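You operate a simulated robot arm through the tools that you are given. There is no shell and no other tool. Be economical: measure what you need, move in short steps, check, and stop when the job is done.

You run a simulated robot arm. Do the job below in one go: nothing can be reset, and whatever is moved stays where it is left.

Task
Draw the drum sample through the patch with three strokes; shut its lid.
Fine: open the lid, stand the draw tube in the bottle, and return the tube to its holder before the lid goes down.

The check looks at the end state, three seconds after you hand in, the way a careful person would. Anything else that was tipped, shoved, dropped, spilled or broken makes it a failure. A push-on lid holds only when it is set on centred and level and pressed home; a screw cap is set on level and turned clockwise until tight.

Robot
A 6-joint arm with a two-finger parallel gripper, fixed in place. Base frame: the origin is at the foot of the arm, x ahead of it, y to its left, z up; the work surface is at about z = 820. Units: mm, degrees, N and s.
With the tool pointing down near the work surface it reaches from about 240 to 640 mm from the base axis. Its first joint turns from -66.0 to 66.0 degrees. Payload 2.7 kg.
Tool frame: the origin (TCP) lies between the finger pads and is the grasp point; the fingertips stand 23 mm ahead of it; z points along the fingers, y is the line along which they close. Largest opening 94 mm; finger width 38, thickness 10; the body of the gripper, 54 by 96 mm, starts 39 mm behind the TCP.
Orientation is that of the tool frame in the base frame, as a unit quaternion [w, x, y, z]. With the fingers straight down and closing along the base's y, the tool's x points along the base's -x, its y along +y and its z along -z.

Tools
- The arm moves only by the tool nudge_tool. Its argument "motion" is a list of rows, each an object (a shift or turn left out is 0, a gripper value left out holds the last) with "xyz": the shift along the base's x, y, z in m, a list of three; "turn": the turn, a rotation vector about the base's x, y, z in degrees, a list of three; "hand": the finger opening in m, from 0 to 0.094. In form: [{"xyz": [dx, dy, dz], "turn": [rx, ry, rz], "hand": hand}, ...]. A call has 1 to 10 rows; each row is the pose to reach, as a shift and turn from the pose commanded when the call began. Each row takes 0.2 s and may step no farther than 50 mm and 8.6 degrees from the row before; otherwise, or with a gripper value out of range, the whole call is refused. A pose out of reach is approached as far as the arm can. The call stops where the force on the tool passes 40 N (or 10 N more than at its start, if that is more) or the arm is blocked; 0.2 s more then pass. Each finger travels about 45 mm/s and halts on what it meets, pressing with about 24 N; the grip force reading is that of the motor and also rises with nothing between the fingers. The clock runs only during rows and for 0.2 s after the last one: add rows that repeat a pose to give the fingers time. It gives the time, the measured TCP pose, the force on the tool (base axes), the opening and the grip force at its end, in the units of the frame above (readings bear some noise), with the torque about the TCP (base axes, N m) and any sound that the robot's microphone picked up, and new pictures: "views" is both (left out), scene, wrist or none.
- Cameras (640 x 400 px; columns grow to the right, rows downward): "scene" is fixed at [77.3, -411.6, 1422.4]; the picture's right is [0.72, -0.69, 0.00], its down [-0.32, -0.33, -0.89] and it looks along [0.61, 0.64, -0.46] (base axes); focal length 274 px, centre (320, 200). "wrist" rides on the gripper at [86, 16, -74] in the tool frame; the picture's right is [-0.18, 0.98, 0.00], its down [-0.58, -0.11, -0.81] and it looks along [-0.79, -0.15, 0.59] (tool axes); focal length 243 px, centre (320, 200). There is no depth. A picture from a camera that has moved, and an enlarged one, comes with that camera's place and axes in the base frame and with its lens. The place of the scene camera against the robot may be out by one fixed shift of up to 25 mm in any direction.
- inspect(camera, box): a new picture of the part [left, top, right, bottom] of that camera's present view, enlarged. The clock stands still meanwhile.
- finish_job(): hands the job in; it is judged then, once.

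Work in short steps. Places have to be worked out from the pictures, the camera data and where the tool is seen: move nearer, look again, correct. Check each grasp and each placing, and mend what went wrong. You have 120 turns and 200 pictures in all, those below and enlarged ones among them. Open the gripper and draw the arm clear of the work before you hand the job in, unless the task says otherwise; then end with one line.

The tools are called after "Emit:" as a command line: name --argument value ..., lists and objects as JSON in quotes. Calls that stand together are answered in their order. nudge_tool: Moves the arm, as the interface text tells. Its arguments: {"type":"object","properties":{"motion":{"type":"array"},"views":{"type":"string","enum":["both","scene","wrist","none"]}},"required":["motion"]} The other tools are called the same way: inspect (camera, box) takes an enlarged picture of a part of a camera's view; finish_job () hands the job in.

At the start:

```text
time_s: 0.0
eef_pos: [281.8, 84.3, 1324.6]
ee_rot: [0.0, 0.0, 1.0, 0.0]
wrist_force: [-0.2, -0.1, -0.8]
moment: [-0.01, 0.0, -0.01]
grip_width: 94.0
gripper_force: 0.1
```

scene: 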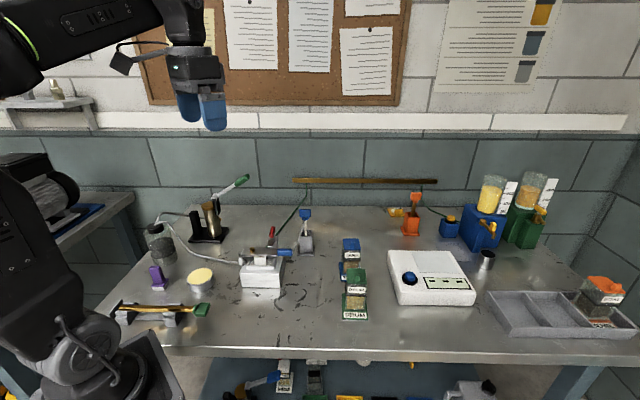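
wrist: 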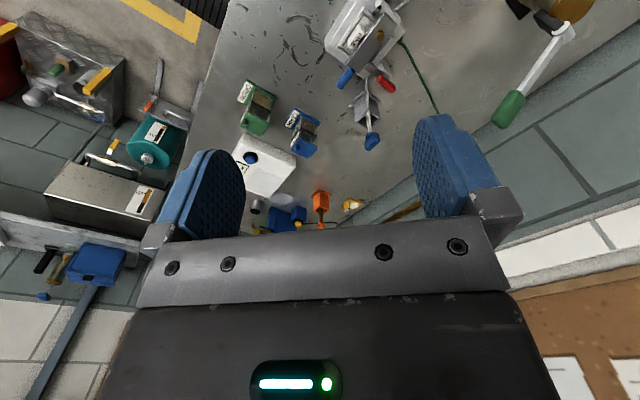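

I'll start by enlarging the parts of the scene that matter, to identify the drum bottle, patch, tube and lids.

Emit:
inspect --camera "scene" --box '[100, 170, 300, 330]'

Emit:
inspect --camera "scene" --box '[270, 180, 450, 330]'

Emit:
inspect --camera "wrist" --box '[220, 0, 440, 140]'

```text
2.50 times, centred on (200, 250) of scene
camera zoom: at [77.3, -411.6, 1422.4], right [0.72, -0.69, 0.0], down [-0.32, -0.33, -0.89], along [0.61, 0.64, -0.46], focal length 684 px, centre (620, 75)
```

zoom: 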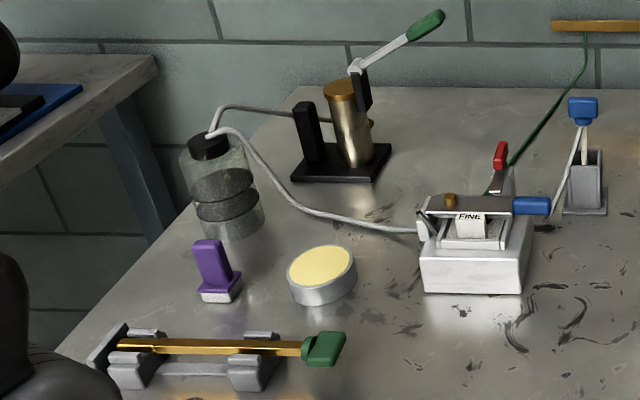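

```text
2.67 times, centred on (360, 255) of scene
camera zoom: at [77.3, -411.6, 1422.4], right [0.72, -0.69, 0.0], down [-0.32, -0.33, -0.89], along [0.61, 0.64, -0.46], focal length 729 px, centre (213, 53)
```

zoom: 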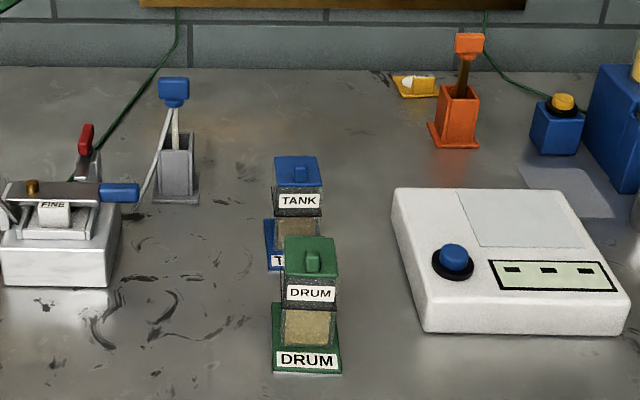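

```text
2.86 times, centred on (330, 70) of wrist
camera zoom: at [194.3, 100.2, 1398.9], right [0.18, 0.98, 0.0], down [0.58, -0.11, 0.81], along [0.79, -0.15, -0.59], focal length 693 px, centre (291, 571)
```

zoom: 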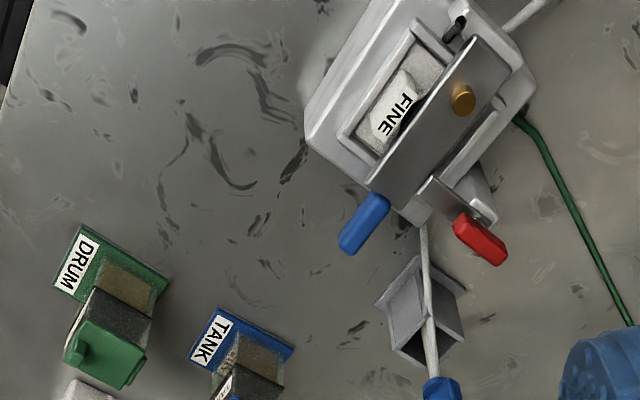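

The drum bottle (green lid) is near (505,-95). The patch box is near (380,170), the blue-headed draw tube near (570,190), and the pump with the green lever near (357,500). I'll lower the wrist camera toward the patch box for a closer look.

Emit:
nudge_tool --motion '[{"xyz": [0.004, 0.017, -0.04]}, {"xyz": [0.008, 0.034, -0.08]}, {"xyz": [0.012, 0.051, -0.12]}, {"xyz": [0.016, 0.068, -0.16]}, {"xyz": [0.018, 0.085, -0.2]}]' --views "both"

Emit:
inspect --camera "wrist" --box '[200, 0, 440, 150]'

```text
time_s: 1.2
eef_pos: [301.5, 168.1, 1124.5]
ee_rot: [0.001, 0.0, 1.0, -0.001]
wrist_force: [-0.9, 0.4, -0.4]
moment: [-0.01, -0.03, 0.0]
grip_width: 94.1
gripper_force: 0.2
camera wrist: at [213.2, 184.0, 1197.8], right [0.18, 0.98, 0.0], down [0.58, -0.11, 0.81], along [0.79, -0.15, -0.59], focal length 243 px, centre (320, 200)
```

scene: 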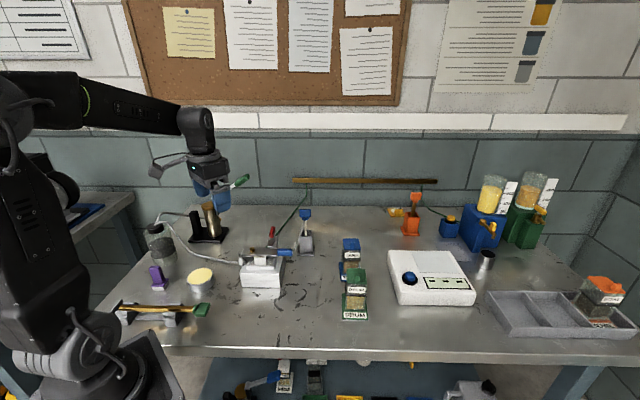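
wrist: 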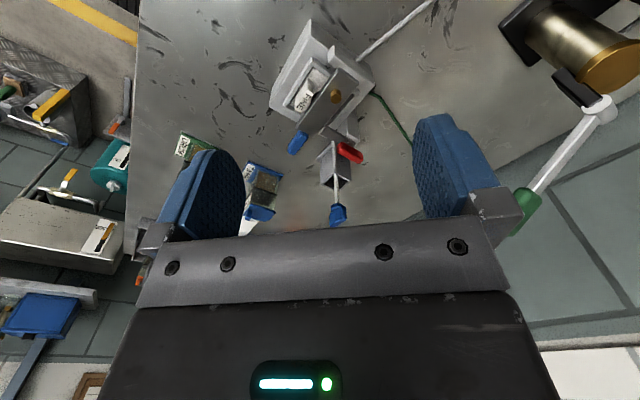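

```text
2.67 times, centred on (320, 75) of wrist
camera zoom: at [213.2, 184.0, 1197.8], right [0.18, 0.98, 0.0], down [0.58, -0.11, 0.81], along [0.79, -0.15, -0.59], focal length 647 px, centre (320, 533)
```

zoom: 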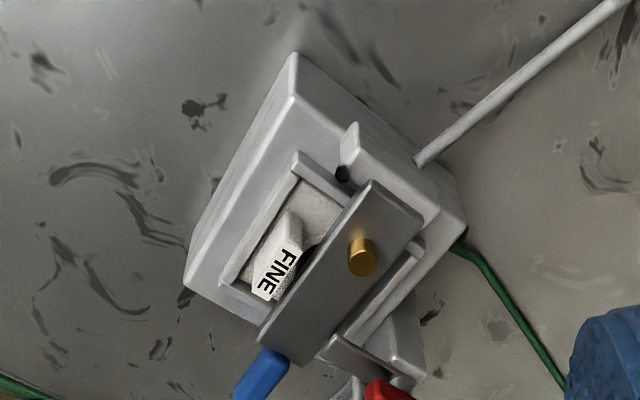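

The patch with its FINE tab lies under a plate with a blue handle, next to a red lever. I'll look closer to see whether it is clamped.

Emit:
nudge_tool --motion '[{"xyz": [0.0, -0.01, -0.04]}, {"xyz": [0.0, -0.015, -0.08]}, {"xyz": [0.0, -0.02, -0.12]}]' --views "none"

Emit:
inspect --camera "wrist" --box '[200, 0, 440, 150]'

Emit:
inspect --camera "scene" --box '[220, 200, 330, 300]'

```text
time_s: 2.0
eef_pos: [300.4, 146.1, 1003.2]
ee_rot: [0.0, 0.001, 1.0, 0.0]
wrist_force: [1.1, 0.6, 0.2]
moment: [-0.02, -0.02, -0.01]
grip_width: 94.1
gripper_force: 0.0
```

```text
2.67 times, centred on (320, 75) of wrist
camera zoom: at [213.1, 163.9, 1077.3], right [0.18, 0.98, 0.0], down [0.58, -0.11, 0.81], along [0.79, -0.15, -0.59], focal length 647 px, centre (320, 533)
```

zoom: 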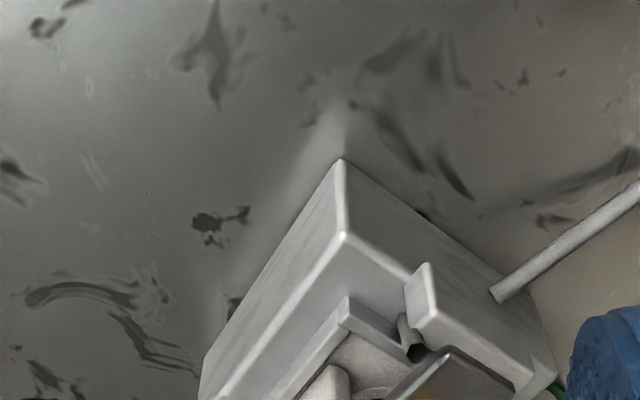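

```text
4.00 times, centred on (275, 250) of scene
camera zoom: at [77.3, -411.6, 1422.4], right [0.72, -0.69, 0.0], down [-0.32, -0.33, -0.89], along [0.61, 0.64, -0.46], focal length 1094 px, centre (500, 0)
```

zoom: 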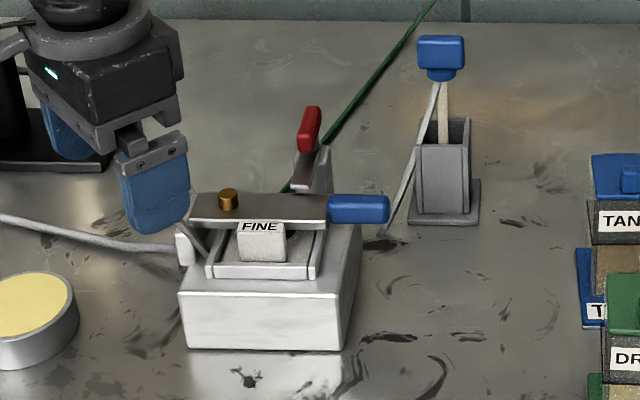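

Emit:
nudge_tool --motion '[{"xyz": [0.04, 0.0, 0.0]}, {"xyz": [0.08, 0.0, 0.0]}, {"xyz": [0.08, 0.0, 0.0]}]' --views "none"

Emit:
inspect --camera "wrist" --box '[200, 0, 440, 150]'

```text
time_s: 2.8
eef_pos: [380.5, 146.3, 1001.1]
ee_rot: [0.0, -0.001, 1.0, 0.0]
wrist_force: [-0.3, -0.3, 0.0]
moment: [0.01, 0.03, -0.03]
grip_width: 93.9
gripper_force: 0.1
```

```text
2.67 times, centred on (320, 75) of wrist
camera zoom: at [293.3, 163.1, 1075.6], right [0.18, 0.98, 0.0], down [0.58, -0.11, 0.81], along [0.79, -0.15, -0.59], focal length 647 px, centre (320, 533)
```

zoom: 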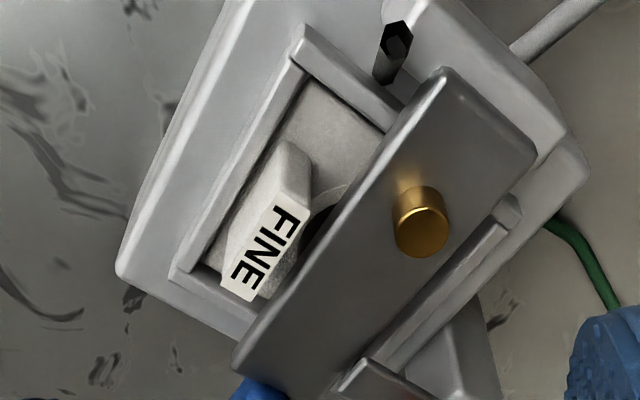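

Emit:
nudge_tool --motion '[{"xyz": [0.04, 0.02, 0.03]}, {"xyz": [0.07, 0.04, 0.06]}, {"xyz": [0.07, 0.04, 0.06]}]' --views "none"

Emit:
inspect --camera "wrist" --box '[180, 0, 420, 150]'

```text
refused: row 1 steps farther than a row can; nothing moved
```

```text
2.67 times, centred on (300, 75) of wrist
camera zoom: at [293.3, 163.1, 1075.6], right [0.18, 0.98, 0.0], down [0.58, -0.11, 0.81], along [0.79, -0.15, -0.59], focal length 647 px, centre (373, 533)
```

zoom: 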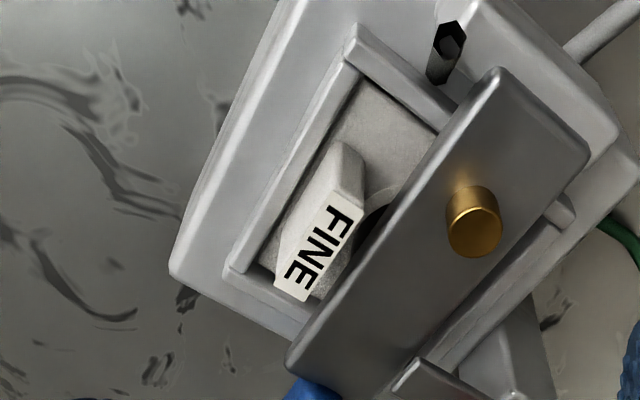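

The step was slightly over the limit, so I'll repeat it with smaller rows to see the red lever and the blue handle.

Emit:
nudge_tool --motion '[{"xyz": [0.03, 0.015, 0.025]}, {"xyz": [0.06, 0.03, 0.05]}, {"xyz": [0.07, 0.04, 0.06]}, {"xyz": [0.07, 0.04, 0.06]}]' --views "none"

Emit:
inspect --camera "wrist" --box '[180, 0, 420, 150]'

```text
time_s: 3.8
eef_pos: [450.3, 187.3, 1064.2]
ee_rot: [0.0, -0.001, 1.0, 0.0]
wrist_force: [-0.3, -0.2, 0.2]
moment: [0.02, 0.0, 0.04]
grip_width: 93.9
gripper_force: 0.1
```

```text
2.67 times, centred on (300, 75) of wrist
camera zoom: at [362.8, 204.6, 1137.4], right [0.18, 0.98, 0.0], down [0.58, -0.11, 0.81], along [0.79, -0.15, -0.59], focal length 647 px, centre (373, 533)
```

zoom: 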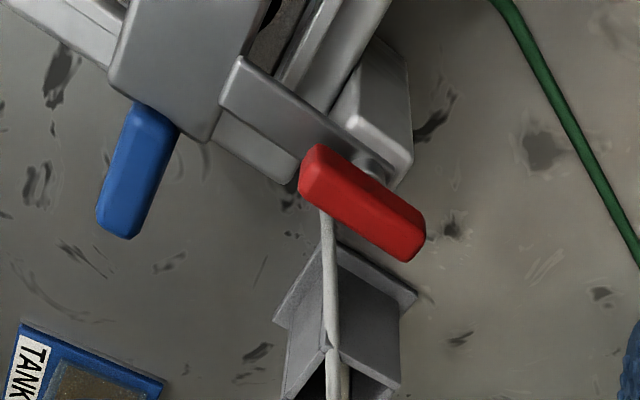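

The plate may be raised above the patch, so I want a low, nearly horizontal view. I'll back off to the near side and tilt the camera up.

Emit:
nudge_tool --motion '[{"xyz": [-0.045, -0.01, 0.0]}, {"xyz": [-0.09, -0.02, 0.0]}, {"xyz": [-0.13, -0.03, 0.0], "turn": [0, -7, 0]}, {"xyz": [-0.15, -0.04, -0.03], "turn": [0, -14, 0]}, {"xyz": [-0.16, -0.04, -0.07], "turn": [0, -21, 0]}, {"xyz": [-0.16, -0.04, -0.08], "turn": [0, -25, 0]}, {"xyz": [-0.16, -0.04, -0.08], "turn": [0, -25, 0]}]' --views "wrist"

Emit:
inspect --camera "wrist" --box '[200, 60, 440, 210]'

```text
time_s: 5.4
eef_pos: [289.1, 147.5, 985.9]
ee_rot: [0.216, 0.001, 0.976, 0.001]
wrist_force: [-0.7, 0.0, 0.7]
moment: [0.0, 0.01, 0.0]
grip_width: 94.2
gripper_force: 0.1
camera wrist: at [178.7, 163.8, 1016.7], right [0.17, 0.98, 0.08], down [0.19, -0.11, 0.98], along [0.97, -0.15, -0.2], focal length 243 px, centre (320, 200)
```

wrist: 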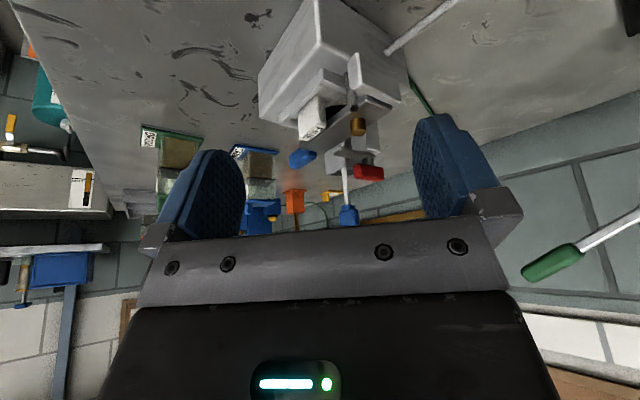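

```text
2.67 times, centred on (320, 135) of wrist
camera zoom: at [178.7, 163.8, 1016.7], right [0.17, 0.98, 0.08], down [0.19, -0.11, 0.98], along [0.97, -0.15, -0.2], focal length 647 px, centre (320, 373)
```

zoom: 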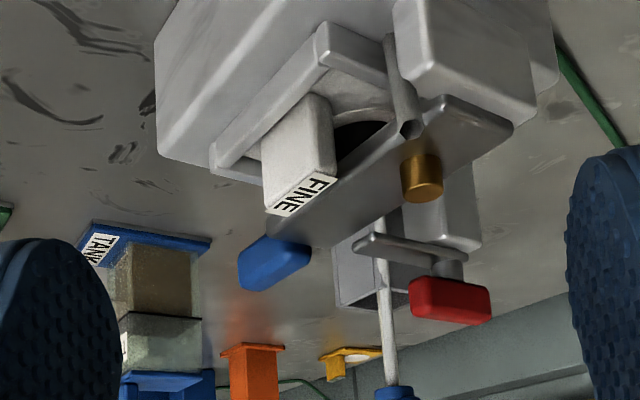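

The plate is level at z≈900, about 17 mm above the frame (877). The latch bar with the red handle sits at its edge at z≈914. I'll take a closer, lower look to see whether the plate seals the patch.

Emit:
nudge_tool --motion '[{"xyz": [0.01, 0.0, -0.01], "turn": [0, -6, 0]}, {"xyz": [0.03, 0.0, -0.03], "turn": [0, -11, 0]}, {"xyz": [0.035, 0.0, -0.036], "turn": [0, -11, 0]}, {"xyz": [0.035, 0.0, -0.036], "turn": [0, -11, 0]}]' --views "none"

Emit:
inspect --camera "wrist" --box '[210, 60, 450, 210]'

```text
time_s: 6.4
eef_pos: [330.5, 151.4, 950.0]
ee_rot: [0.31, 0.0, 0.951, 0.0]
wrist_force: [0.4, 0.4, -0.1]
moment: [0.0, 0.01, -0.01]
grip_width: 94.2
gripper_force: 0.1
out of reach, approached as far as the arm can: row 1, 2, 3, 4
```

```text
2.67 times, centred on (330, 135) of wrist
camera zoom: at [216.8, 168.7, 958.2], right [0.15, 0.98, 0.11], down [0.0, -0.11, 0.99], along [0.99, -0.15, -0.01], focal length 647 px, centre (293, 373)
```

zoom: 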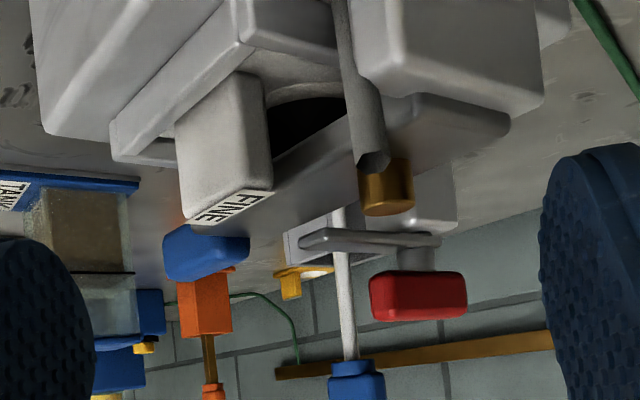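

A black seal under the plate sits on the white patch disc and the plate is level, so the FINE patch looks clamped already. Next I'll straighten the tool and look at the drum bottle.

Emit:
nudge_tool --motion '[{"xyz": [-0.005, 0.0, 0.03], "turn": [0, 8, 0]}, {"xyz": [-0.005, 0.0, 0.07], "turn": [0, 16, 0]}, {"xyz": [0.0, -0.03, 0.1], "turn": [0, 24, 0]}, {"xyz": [0.01, -0.07, 0.12], "turn": [0, 32, 0]}, {"xyz": [0.03, -0.11, 0.12], "turn": [0, 36, 0]}, {"xyz": [0.05, -0.15, 0.12], "turn": [0, 36, 0]}, {"xyz": [0.08, -0.19, 0.12], "turn": [0, 36, 0]}, {"xyz": [0.1, -0.23, 0.12], "turn": [0, 36, 0]}, {"xyz": [0.11, -0.245, 0.12], "turn": [0, 36, 0]}]' --views "wrist"

Emit:
inspect --camera "wrist" --box '[200, 0, 440, 150]'

```text
time_s: 8.4
eef_pos: [441.4, -93.7, 1066.8]
ee_rot: [0.0, -0.001, 1.0, 0.0]
wrist_force: [0.5, -0.1, -0.4]
moment: [0.0, -0.01, -0.01]
grip_width: 93.8
gripper_force: 0.0
camera wrist: at [354.1, -77.8, 1140.4], right [0.18, 0.98, 0.0], down [0.58, -0.11, 0.81], along [0.79, -0.15, -0.59], focal length 243 px, centre (320, 200)
```

wrist: 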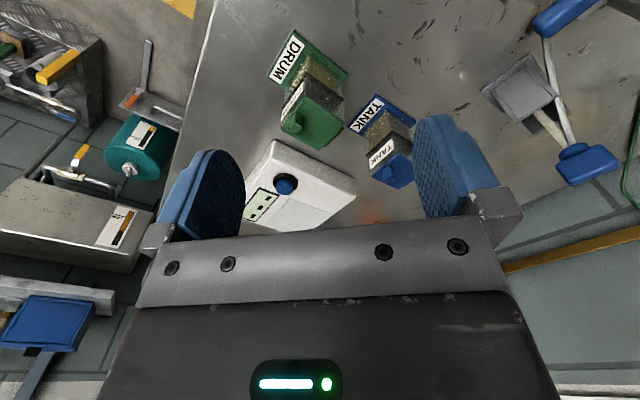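

```text
2.67 times, centred on (320, 75) of wrist
camera zoom: at [354.1, -77.8, 1140.4], right [0.18, 0.98, 0.0], down [0.58, -0.11, 0.81], along [0.79, -0.15, -0.59], focal length 647 px, centre (320, 533)
```

zoom: 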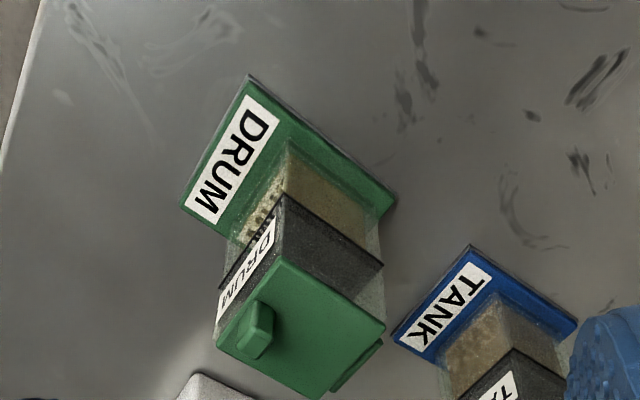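

The drum bottle has a hinged green lid: front tab toward the scene camera, hinge at the back, and the bottle is yawed about 45°. I'll take a second, lower view to triangulate the lid.

Emit:
nudge_tool --motion '[{"xyz": [-0.01, 0.0, -0.03]}, {"xyz": [-0.02, 0.0, -0.07]}, {"xyz": [-0.02, 0.0, -0.08]}, {"xyz": [-0.02, 0.0, -0.08]}]' --views "none"

Emit:
inspect --camera "wrist" --box '[200, 60, 440, 210]'

Emit:
inspect --camera "scene" --box '[320, 230, 400, 330]'

```text
time_s: 9.4
eef_pos: [421.4, -91.8, 986.8]
ee_rot: [-0.001, 0.0, 1.0, 0.0]
wrist_force: [-0.8, -0.5, 0.6]
moment: [0.02, 0.01, 0.05]
grip_width: 94.0
gripper_force: 0.0
```

```text
2.67 times, centred on (320, 135) of wrist
camera zoom: at [334.8, -76.6, 1060.3], right [0.18, 0.98, 0.0], down [0.58, -0.11, 0.81], along [0.79, -0.15, -0.59], focal length 647 px, centre (320, 373)
```

zoom: 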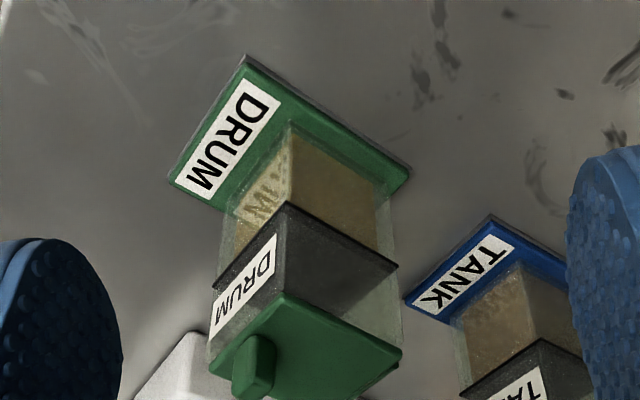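

```text
4.00 times, centred on (360, 280) of scene
camera zoom: at [77.3, -411.6, 1422.4], right [0.72, -0.69, 0.0], down [-0.32, -0.33, -0.89], along [0.61, 0.64, -0.46], focal length 1094 px, centre (160, -120)
```

zoom: 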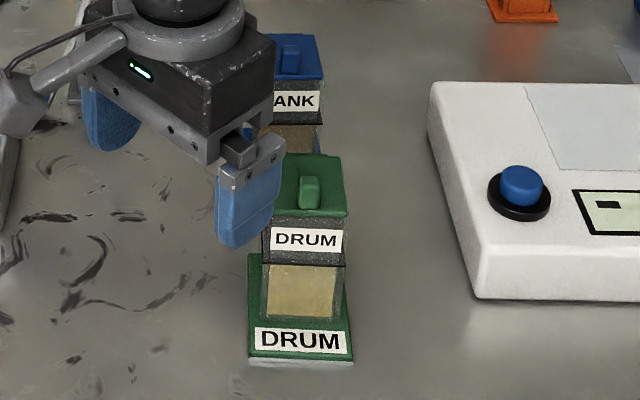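

The lid top is at z≈920, about 50 mm square and centred near (514,-117). The tab is near (501,-131) with its top at about z 932, and the hinge is on the (+,+) side. I'll yaw the tool 45° so the fingers straddle the tab, hover above it and look.

Emit:
nudge_tool --motion '[{"xyz": [0.0, 0.0, 0.02], "turn": [0, 0, 8], "hand": 0.05}, {"xyz": [0.02, -0.01, 0.02], "turn": [0, 0, 16], "hand": 0.05}, {"xyz": [0.04, -0.02, 0.02], "turn": [0, 0, 24], "hand": 0.05}, {"xyz": [0.06, -0.03, 0.02], "turn": [0, 0, 32], "hand": 0.05}, {"xyz": [0.075, -0.039, 0.01], "turn": [0, 0, 40], "hand": 0.05}, {"xyz": [0.08, -0.039, 0.0], "turn": [0, 0, 45], "hand": 0.05}, {"xyz": [0.08, -0.039, 0.0], "turn": [0, 0, 45], "hand": 0.05}]' --views "wrist"

Emit:
inspect --camera "wrist" --box '[240, 80, 400, 180]'

```text
time_s: 11.0
eef_pos: [501.5, -131.9, 989.5]
ee_rot: [0.0, -0.383, 0.924, 0.0]
wrist_force: [-0.6, -0.1, -0.4]
moment: [0.03, 0.03, -0.02]
grip_width: 50.0
gripper_force: 0.0
camera wrist: at [428.3, -182.4, 1062.2], right [-0.57, 0.82, 0.0], down [0.49, 0.34, 0.81], along [0.66, 0.46, -0.59], focal length 243 px, centre (320, 200)
```

wrist: 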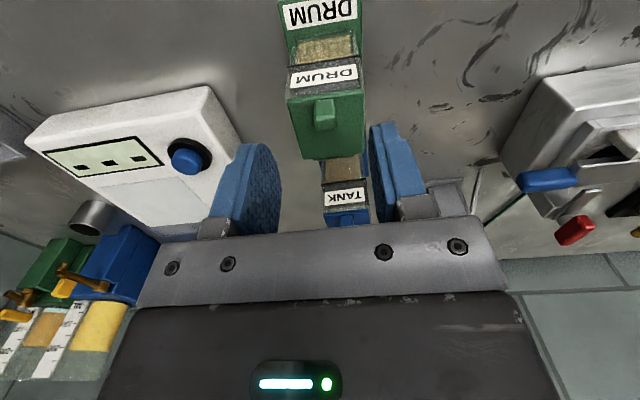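

```text
4.00 times, centred on (320, 130) of wrist
camera zoom: at [428.3, -182.4, 1062.2], right [-0.57, 0.82, 0.0], down [0.49, 0.34, 0.81], along [0.66, 0.46, -0.59], focal length 970 px, centre (320, 480)
```

zoom: 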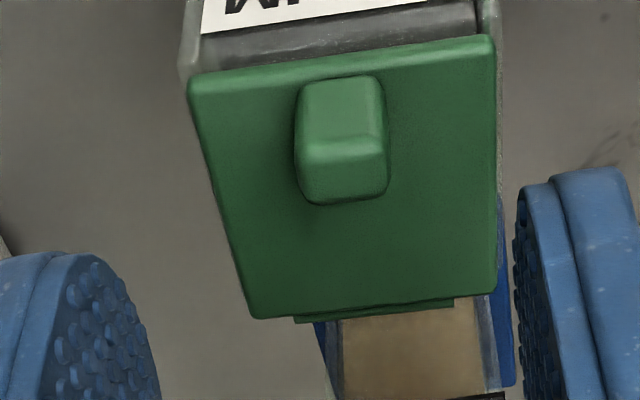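

The tab is about 14 mm wide and 15 mm tall (top z≈935) at (501.5,-127), and the yaw is aligned. I'll descend until the tips are about 2.5 mm above the lid and grip the tab.

Emit:
nudge_tool --motion '[{"xyz": [0.0, 0.005, 0.0], "hand": 0.036}, {"xyz": [0.0, 0.005, -0.03], "hand": 0.036}, {"xyz": [0.0, 0.005, -0.044], "hand": 0.036}, {"xyz": [0.0, 0.005, -0.044], "hand": 0.036}]' --views "wrist"

Emit:
inspect --camera "wrist" --box '[240, 80, 400, 180]'

```text
time_s: 12.0
eef_pos: [500.4, -127.7, 946.7]
ee_rot: [0.001, -0.384, 0.923, -0.001]
wrist_force: [-6.6, 2.0, 20.3]
moment: [0.35, 0.08, 0.17]
grip_width: 36.5
gripper_force: 0.3
camera wrist: at [428.4, -176.8, 1019.9], right [-0.57, 0.82, 0.0], down [0.49, 0.34, 0.81], along [0.67, 0.46, -0.59], focal length 243 px, centre (320, 200)
```

wrist: 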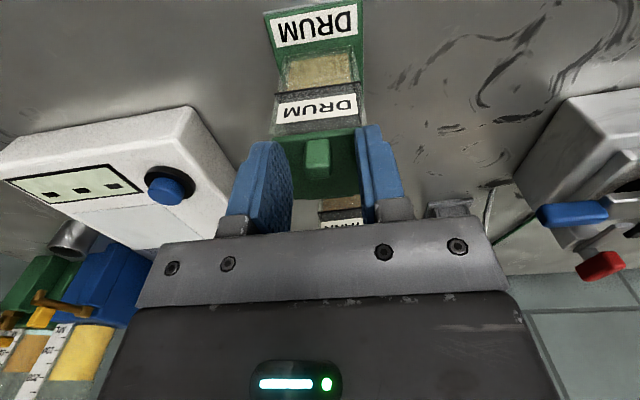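

```text
4.00 times, centred on (320, 130) of wrist
camera zoom: at [428.4, -176.8, 1019.9], right [-0.57, 0.82, 0.0], down [0.49, 0.34, 0.81], along [0.67, 0.46, -0.59], focal length 970 px, centre (320, 480)
```

zoom: 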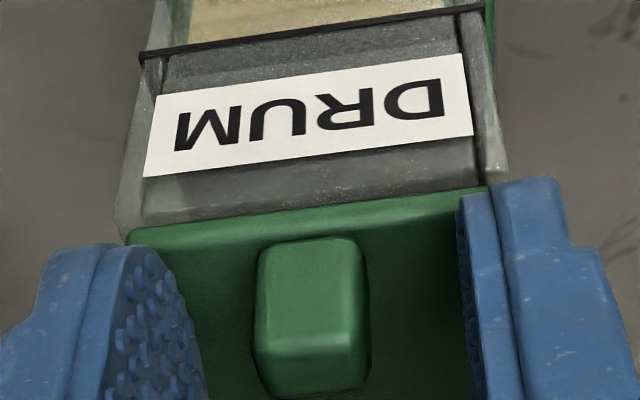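

There is 20 N of upward force, so the fingertips are resting on the lid. I'll raise 3 mm and close on the tab.

Emit:
nudge_tool --motion '[{"xyz": [0.0, 0.0, 0.003]}, {"xyz": [0.0, 0.0, 0.003], "hand": 0.01}, {"xyz": [0.0, 0.0, 0.003], "hand": 0.0}, {"xyz": [0.0, 0.0, 0.003], "hand": 0.0}]' --views "wrist"

```text
time_s: 13.0
eef_pos: [502.3, -127.1, 947.0]
ee_rot: [0.0, -0.383, 0.924, 0.0]
wrist_force: [2.9, -1.1, 4.0]
moment: [0.0, -0.08, -0.12]
grip_width: 13.8
gripper_force: 23.7
camera wrist: at [429.1, -176.7, 1020.5], right [-0.56, 0.83, 0.0], down [0.49, 0.33, 0.81], along [0.67, 0.46, -0.59], focal length 243 px, centre (320, 200)
```

wrist: 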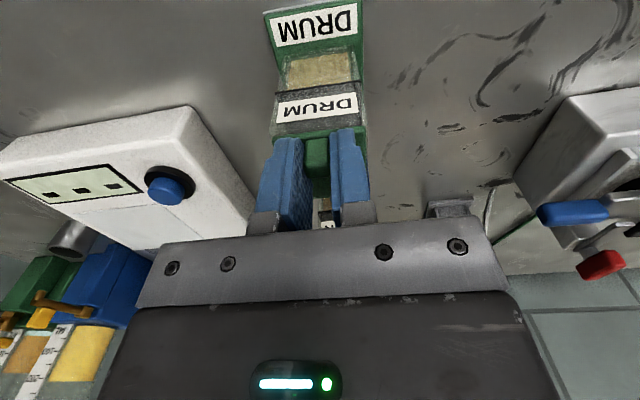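

The tab is held (13.8 mm). I'll swing it along the hinge arc, with the hinge at about (530,-97,917) and its axis along (-.707,.707), for the first 24°.

Emit:
nudge_tool --motion '[{"xyz": [0.0016, 0.0016, 0.0028], "turn": [-2.83, 2.83, 0]}, {"xyz": [0.0033, 0.0033, 0.0055], "turn": [-5.66, 5.66, 0]}, {"xyz": [0.007, 0.007, 0.0102], "turn": [-11.3, 11.3, 0]}, {"xyz": [0.0112, 0.0112, 0.0142], "turn": [-17, 17, 0]}, {"xyz": [0.0112, 0.0112, 0.0142], "turn": [-17, 17, 0]}]' --views "both"

```text
time_s: 14.2
eef_pos: [513.9, -117.1, 962.3]
ee_rot: [-0.192, -0.374, 0.904, -0.081]
wrist_force: [0.3, -3.9, 15.7]
moment: [0.4, -0.14, -0.08]
grip_width: 13.4
gripper_force: 23.7
camera wrist: at [467.4, -138.9, 1065.0], right [-0.58, 0.81, -0.08], down [0.68, 0.53, 0.5], along [0.45, 0.23, -0.86], focal length 243 px, centre (320, 200)
```

scene: 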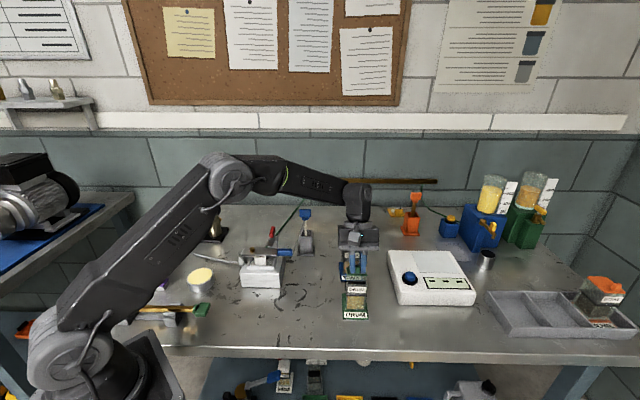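
wrist: 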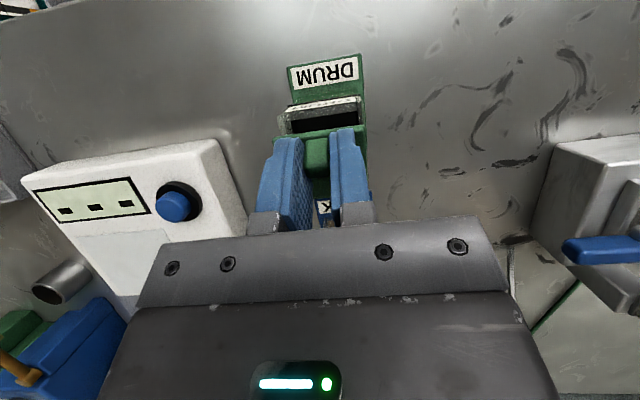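

The lid is rising and the mouth shows dark beneath it. I'll continue the arc to 48°.

Emit:
nudge_tool --motion '[{"xyz": [0.0022, 0.0022, 0.0017], "turn": [-2.83, 2.83, 0]}, {"xyz": [0.0045, 0.0045, 0.0032], "turn": [-5.66, 5.66, 0]}, {"xyz": [0.0069, 0.0069, 0.0044], "turn": [-8.5, 8.5, 0]}, {"xyz": [0.0093, 0.0093, 0.0054], "turn": [-11.3, 11.3, 0]}, {"xyz": [0.0143, 0.0143, 0.0066], "turn": [-17, 17, 0]}]' --views "both"

```text
time_s: 15.4
eef_pos: [528.0, -100.5, 971.2]
ee_rot: [-0.375, -0.349, 0.844, -0.158]
wrist_force: [3.6, -6.7, 25.5]
moment: [-0.09, -0.23, 0.0]
grip_width: 13.3
gripper_force: 24.0
camera wrist: at [513.5, -90.2, 1084.1], right [-0.61, 0.78, -0.14], down [0.78, 0.62, 0.11], along [0.17, -0.04, -0.98], focal length 243 px, centre (320, 200)
```

scene: 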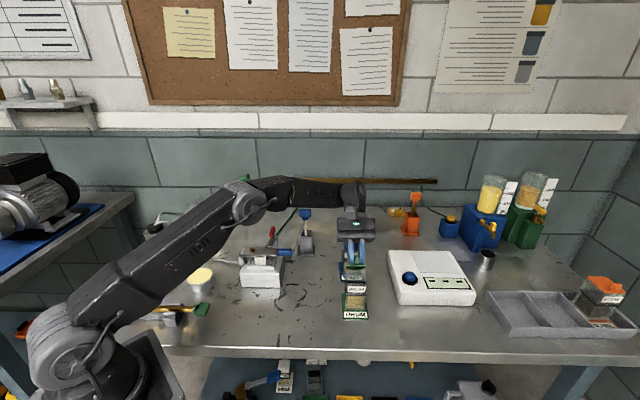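
wrist: 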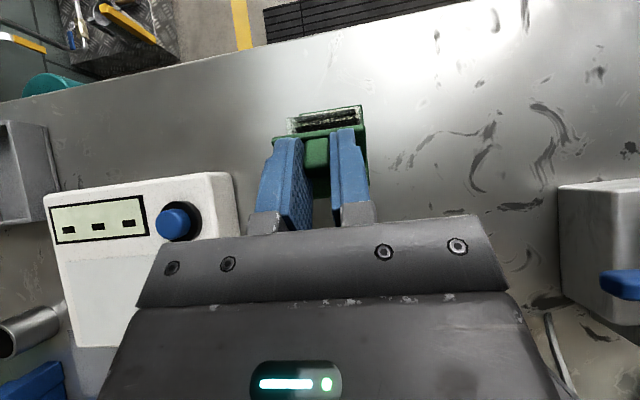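

Force on the tool has reached 25 N, so my arc is pressing slightly into the lid. I'll ease off along the lid normal by about 3 mm and continue to 60°.

Emit:
nudge_tool --motion '[{"xyz": [0.0018, 0.0018, 0.0035]}, {"xyz": [0.0055, 0.0055, 0.0045], "turn": [-4.25, 4.25, 0]}, {"xyz": [0.0092, 0.0092, 0.0045], "turn": [-8.5, 8.5, 0]}, {"xyz": [0.0092, 0.0092, 0.0045], "turn": [-8.5, 8.5, 0]}]' --views "both"

Emit:
inspect --camera "scene" --box '[310, 180, 400, 330]'

```text
time_s: 16.4
eef_pos: [528.3, -92.3, 972.9]
ee_rot: [-0.461, -0.334, 0.799, -0.194]
wrist_force: [10.1, 4.1, 18.7]
moment: [0.4, -0.29, -0.02]
grip_width: 13.8
gripper_force: 24.4
out of reach, approached as far as the arm can: row 3, 4
camera wrist: at [531.7, -65.7, 1083.1], right [-0.63, 0.76, -0.16], down [0.77, 0.63, -0.1], along [0.03, -0.19, -0.98], focal length 243 px, centre (320, 200)
```

scene: 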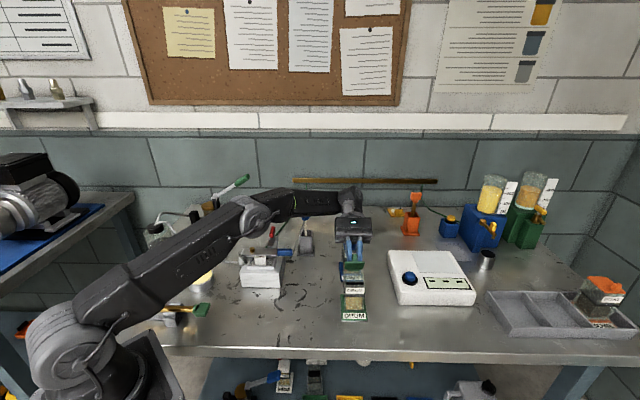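
wrist: 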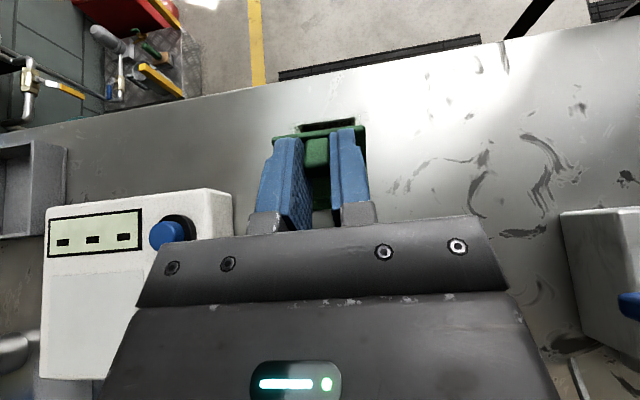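

```text
2.67 times, centred on (355, 255) of scene
camera zoom: at [77.3, -411.4, 1422.5], right [0.72, -0.69, 0.0], down [-0.32, -0.33, -0.89], along [0.61, 0.64, -0.46], focal length 729 px, centre (227, 53)
```

zoom: 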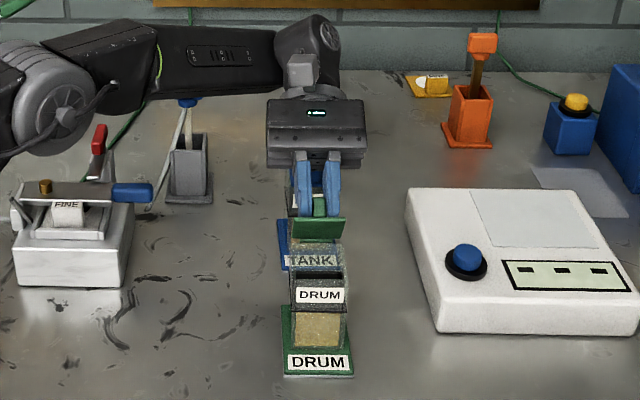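

The lid is about 58° open and the arm is at its reach limit there. I'll release the tab in place to see whether the hinge holds.

Emit:
nudge_tool --motion '[{"xyz": [0, 0, 0], "hand": 0.024}, {"xyz": [0, 0, 0], "hand": 0.04}]' --views "wrist"

Emit:
inspect --camera "scene" --box '[310, 180, 400, 330]'

```text
time_s: 17.0
eef_pos: [528.2, -92.5, 970.5]
ee_rot: [-0.462, -0.333, 0.8, -0.192]
wrist_force: [0.0, -0.4, -0.8]
moment: [0.03, 0.02, 0.01]
grip_width: 40.0
gripper_force: 0.0
camera wrist: at [531.5, -66.9, 1081.2], right [-0.63, 0.76, -0.16], down [0.77, 0.62, -0.1], along [0.02, -0.19, -0.98], focal length 243 px, centre (320, 200)
```

wrist: 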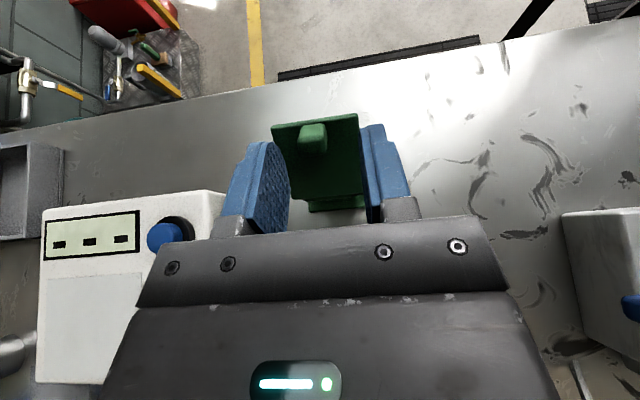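

```text
2.67 times, centred on (355, 255) of scene
camera zoom: at [77.3, -411.6, 1422.4], right [0.72, -0.69, 0.0], down [-0.32, -0.33, -0.89], along [0.61, 0.64, -0.46], focal length 729 px, centre (227, 53)
```

zoom: 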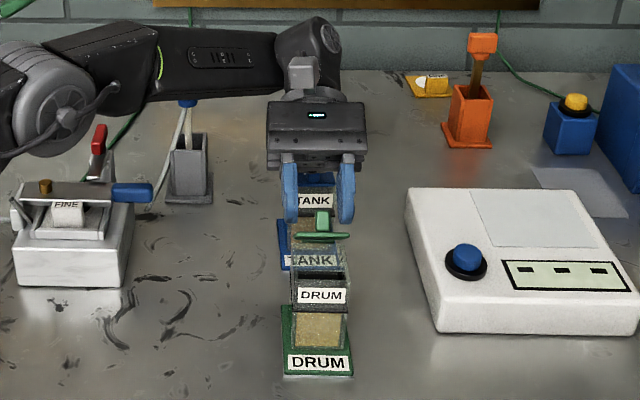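

The lid settled to roughly 27–30°, or is still moving. I'll wait a moment and look again.

Emit:
nudge_tool --motion '[{"xyz": [0, 0, 0.0], "hand": 0.04}, {"xyz": [0, 0, 0.0], "hand": 0.04}, {"xyz": [0, 0, 0.0], "hand": 0.04}]' --views "none"

Emit:
inspect --camera "scene" --box '[310, 180, 400, 330]'

```text
time_s: 17.8
eef_pos: [529.6, -93.8, 970.2]
ee_rot: [-0.461, -0.332, 0.8, -0.192]
wrist_force: [-0.3, 0.3, -0.8]
moment: [-0.02, 0.0, 0.0]
grip_width: 40.0
gripper_force: 0.0
```

```text
2.67 times, centred on (355, 255) of scene
camera zoom: at [77.3, -411.6, 1422.4], right [0.72, -0.69, 0.0], down [-0.32, -0.33, -0.89], along [0.61, 0.64, -0.46], focal length 729 px, centre (227, 53)
```

zoom: 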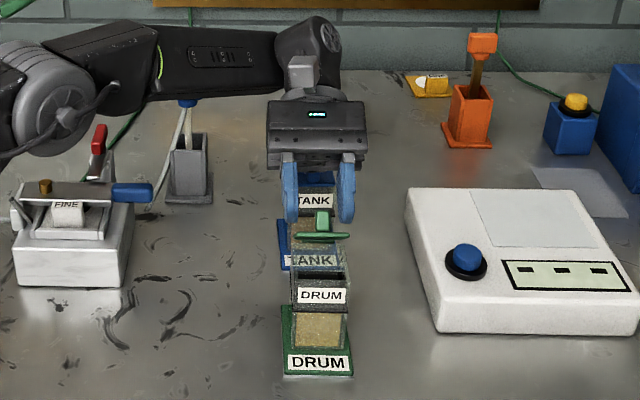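

The lid rests at about 27°. I'll back off upward, reverse the lean, and tilt the closed fingers forward to lift the lid's front edge from below.

Emit:
nudge_tool --motion '[{"xyz": [0.0, 0.0, 0.03]}, {"xyz": [-0.003, -0.003, 0.06], "turn": [6, -6, 0]}, {"xyz": [-0.01, -0.01, 0.07], "turn": [12, -12, 0]}, {"xyz": [-0.02, -0.02, 0.07], "turn": [18, -18, 0]}, {"xyz": [-0.03, -0.03, 0.07], "turn": [24, -24, 0]}, {"xyz": [-0.04, -0.04, 0.07], "turn": [30, -30, 0], "hand": 0.0}, {"xyz": [-0.05, -0.05, 0.07], "turn": [36, -36, 0], "hand": 0.0}, {"xyz": [-0.06, -0.06, 0.06], "turn": [42, -42, 0], "hand": 0.0}, {"xyz": [-0.066, -0.066, 0.05], "turn": [48, -48, 0], "hand": 0.0}, {"xyz": [-0.066, -0.066, 0.05], "turn": [54, -54, 0], "hand": 0.0}]' --views "both"

```text
time_s: 20.0
eef_pos: [461.0, -160.4, 1021.2]
ee_rot: [0.132, -0.379, 0.914, 0.054]
wrist_force: [-0.3, 0.6, -0.1]
moment: [-0.01, -0.01, 0.01]
grip_width: 0.1
gripper_force: 24.2
out of reach, approached as far as the arm can: row 1
camera wrist: at [375.5, -223.1, 1066.3], right [-0.57, 0.82, 0.05], down [0.31, 0.16, 0.94], along [0.76, 0.55, -0.34], focal length 243 px, centre (320, 200)
```

scene: 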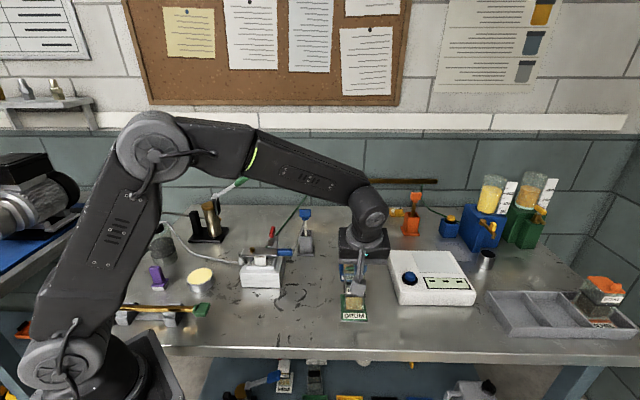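
wrist: 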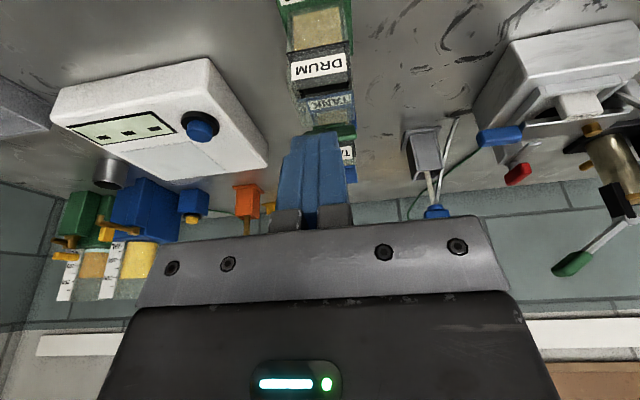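

Emit:
nudge_tool --motion '[{"xyz": [0.0, -0.002, -0.02], "turn": [6, -6, 0]}, {"xyz": [0.0, -0.004, -0.045], "turn": [12, -12, 0]}, {"xyz": [0.002, -0.004, -0.068], "turn": [17, -17, 0]}, {"xyz": [0.002, -0.004, -0.086], "turn": [17, -17, 0]}, {"xyz": [0.002, -0.004, -0.086], "turn": [17, -17, 0]}]' --views "wrist"

Emit:
inspect --camera "scene" --box '[310, 210, 400, 330]'

Emit:
inspect --camera "wrist" --box '[240, 70, 400, 170]'

```text
time_s: 21.2
eef_pos: [463.7, -164.4, 932.9]
ee_rot: [0.318, -0.36, 0.867, 0.132]
wrist_force: [0.0, 1.0, 0.2]
moment: [-0.01, 0.02, -0.01]
grip_width: 0.0
gripper_force: 24.5
camera wrist: at [371.1, -234.4, 933.9], right [-0.6, 0.79, 0.12], down [0.02, -0.13, 0.99], along [0.8, 0.59, 0.06], focal length 243 px, centre (320, 200)
```

wrist: 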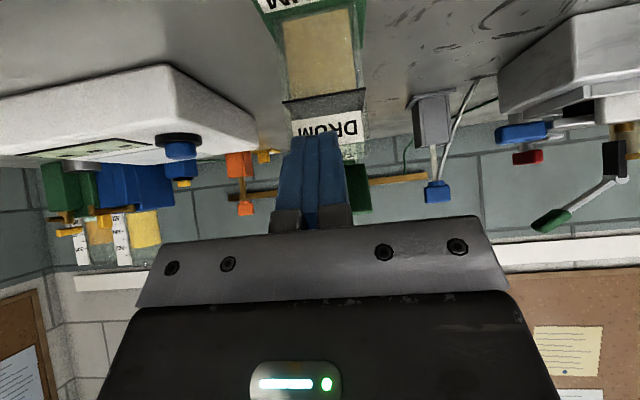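

```text
3.33 times, centred on (355, 270) of scene
camera zoom: at [77.3, -411.6, 1422.4], right [0.72, -0.69, 0.0], down [-0.32, -0.33, -0.89], along [0.61, 0.64, -0.46], focal length 912 px, centre (203, -33)
```

zoom: 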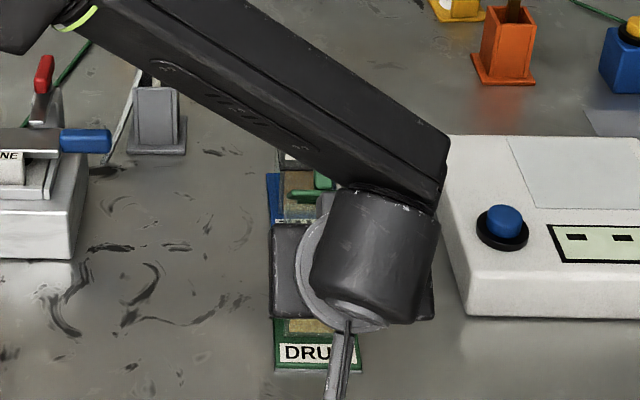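

```text
4.00 times, centred on (320, 120) of wrist
camera zoom: at [371.1, -234.4, 933.9], right [-0.6, 0.79, 0.12], down [0.02, -0.13, 0.99], along [0.8, 0.59, 0.06], focal length 970 px, centre (320, 520)
```

zoom: 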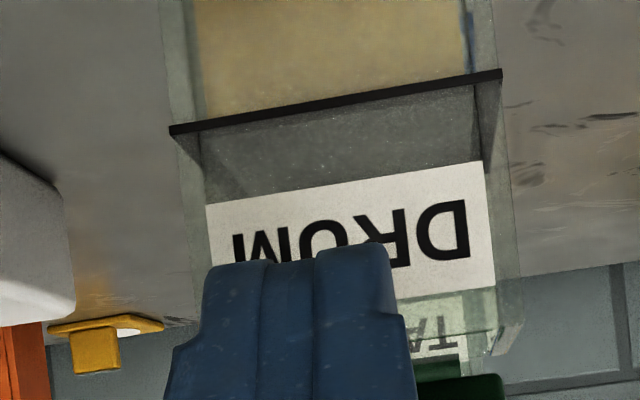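

The fingertip is in front of the bottle and just under the lid-edge height. I'll slide it under the raised lid edge and begin lifting.

Emit:
nudge_tool --motion '[{"xyz": [0.0, 0.0, 0.0025]}, {"xyz": [0.0087, 0.0087, 0.0025]}, {"xyz": [0.0174, 0.0174, 0.0025]}, {"xyz": [0.0193, 0.0193, 0.006]}, {"xyz": [0.0212, 0.0212, 0.0095]}, {"xyz": [0.0257, 0.0257, 0.0178]}]' --views "both"

Emit:
inspect --camera "wrist" --box '[220, 70, 420, 220]'

```text
time_s: 22.6
eef_pos: [487.8, -138.4, 950.4]
ee_rot: [0.318, -0.36, 0.867, 0.132]
wrist_force: [0.1, 0.5, -0.5]
moment: [-0.01, -0.03, 0.01]
grip_width: 0.2
gripper_force: 24.3
camera wrist: at [396.4, -207.5, 951.2], right [-0.6, 0.79, 0.12], down [0.02, -0.13, 0.99], along [0.8, 0.59, 0.06], focal length 243 px, centre (320, 200)
```

scene: 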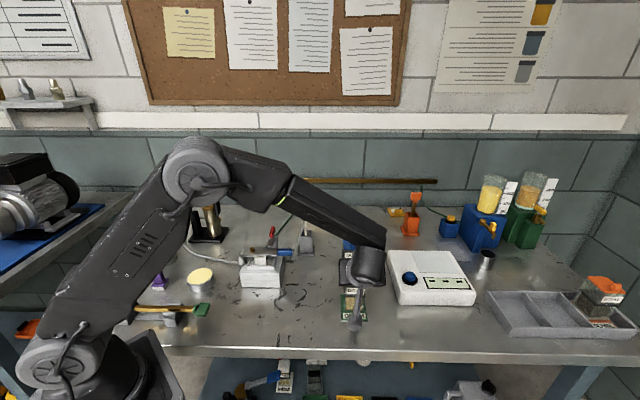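
wrist: 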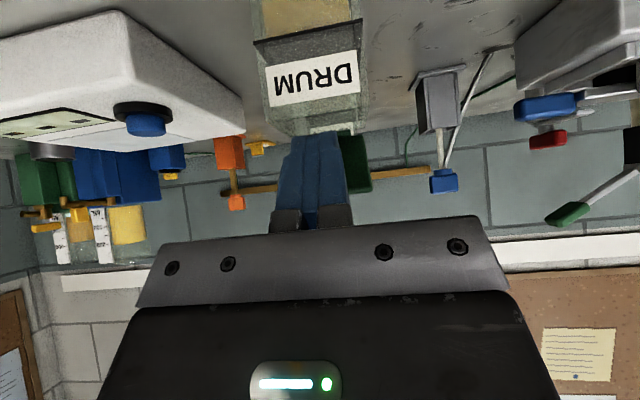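

```text
2.67 times, centred on (320, 145) of wrist
camera zoom: at [396.4, -207.5, 951.2], right [-0.6, 0.79, 0.12], down [0.02, -0.13, 0.99], along [0.8, 0.59, 0.06], focal length 647 px, centre (320, 347)
```

zoom: 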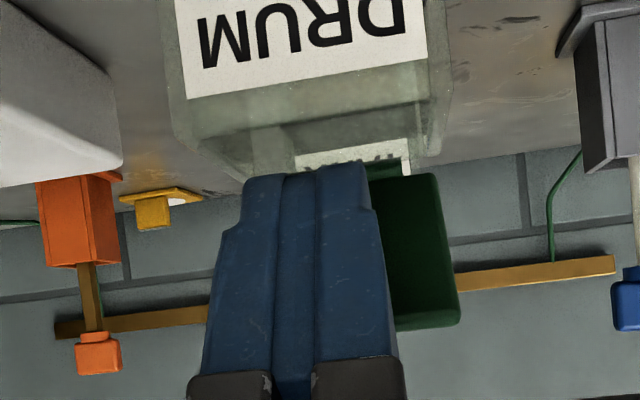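

The lid is now standing at about 55° with almost no force. I'll continue pushing it along the arc past vertical.

Emit:
nudge_tool --motion '[{"xyz": [0.003, 0.003, 0.0035]}, {"xyz": [0.0059, 0.0059, 0.0063]}, {"xyz": [0.0127, 0.0127, 0.0103]}, {"xyz": [0.02, 0.02, 0.0117]}, {"xyz": [0.026, 0.026, 0.0117]}, {"xyz": [0.026, 0.026, 0.0117]}]' --views "both"

Emit:
inspect --camera "wrist" --box '[220, 70, 420, 220]'

```text
time_s: 24.0
eef_pos: [513.8, -110.8, 963.7]
ee_rot: [0.318, -0.36, 0.867, 0.132]
wrist_force: [-0.9, -1.3, 0.3]
moment: [0.0, 0.02, 0.03]
grip_width: 0.1
gripper_force: 24.4
camera wrist: at [422.1, -180.6, 964.3], right [-0.6, 0.79, 0.12], down [0.02, -0.13, 0.99], along [0.8, 0.59, 0.06], focal length 243 px, centre (320, 200)
```

scene: 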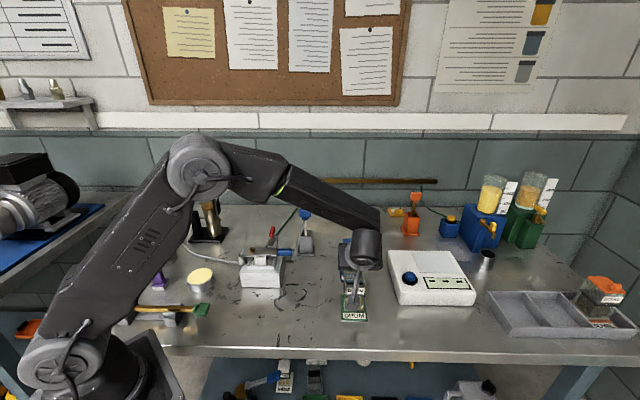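
wrist: 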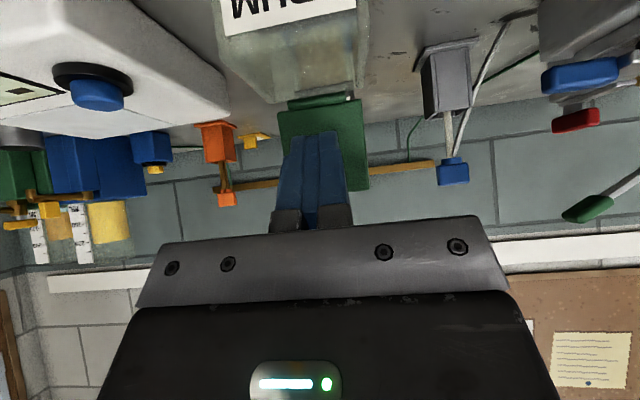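

```text
2.67 times, centred on (320, 145) of wrist
camera zoom: at [422.1, -180.6, 964.3], right [-0.6, 0.79, 0.12], down [0.02, -0.13, 0.99], along [0.8, 0.59, 0.06], focal length 647 px, centre (320, 347)
```

zoom: 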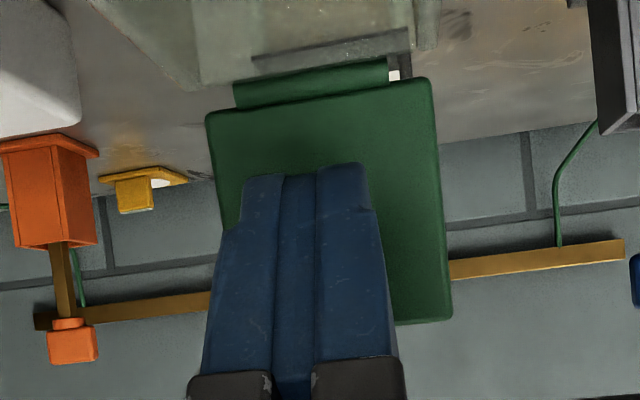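

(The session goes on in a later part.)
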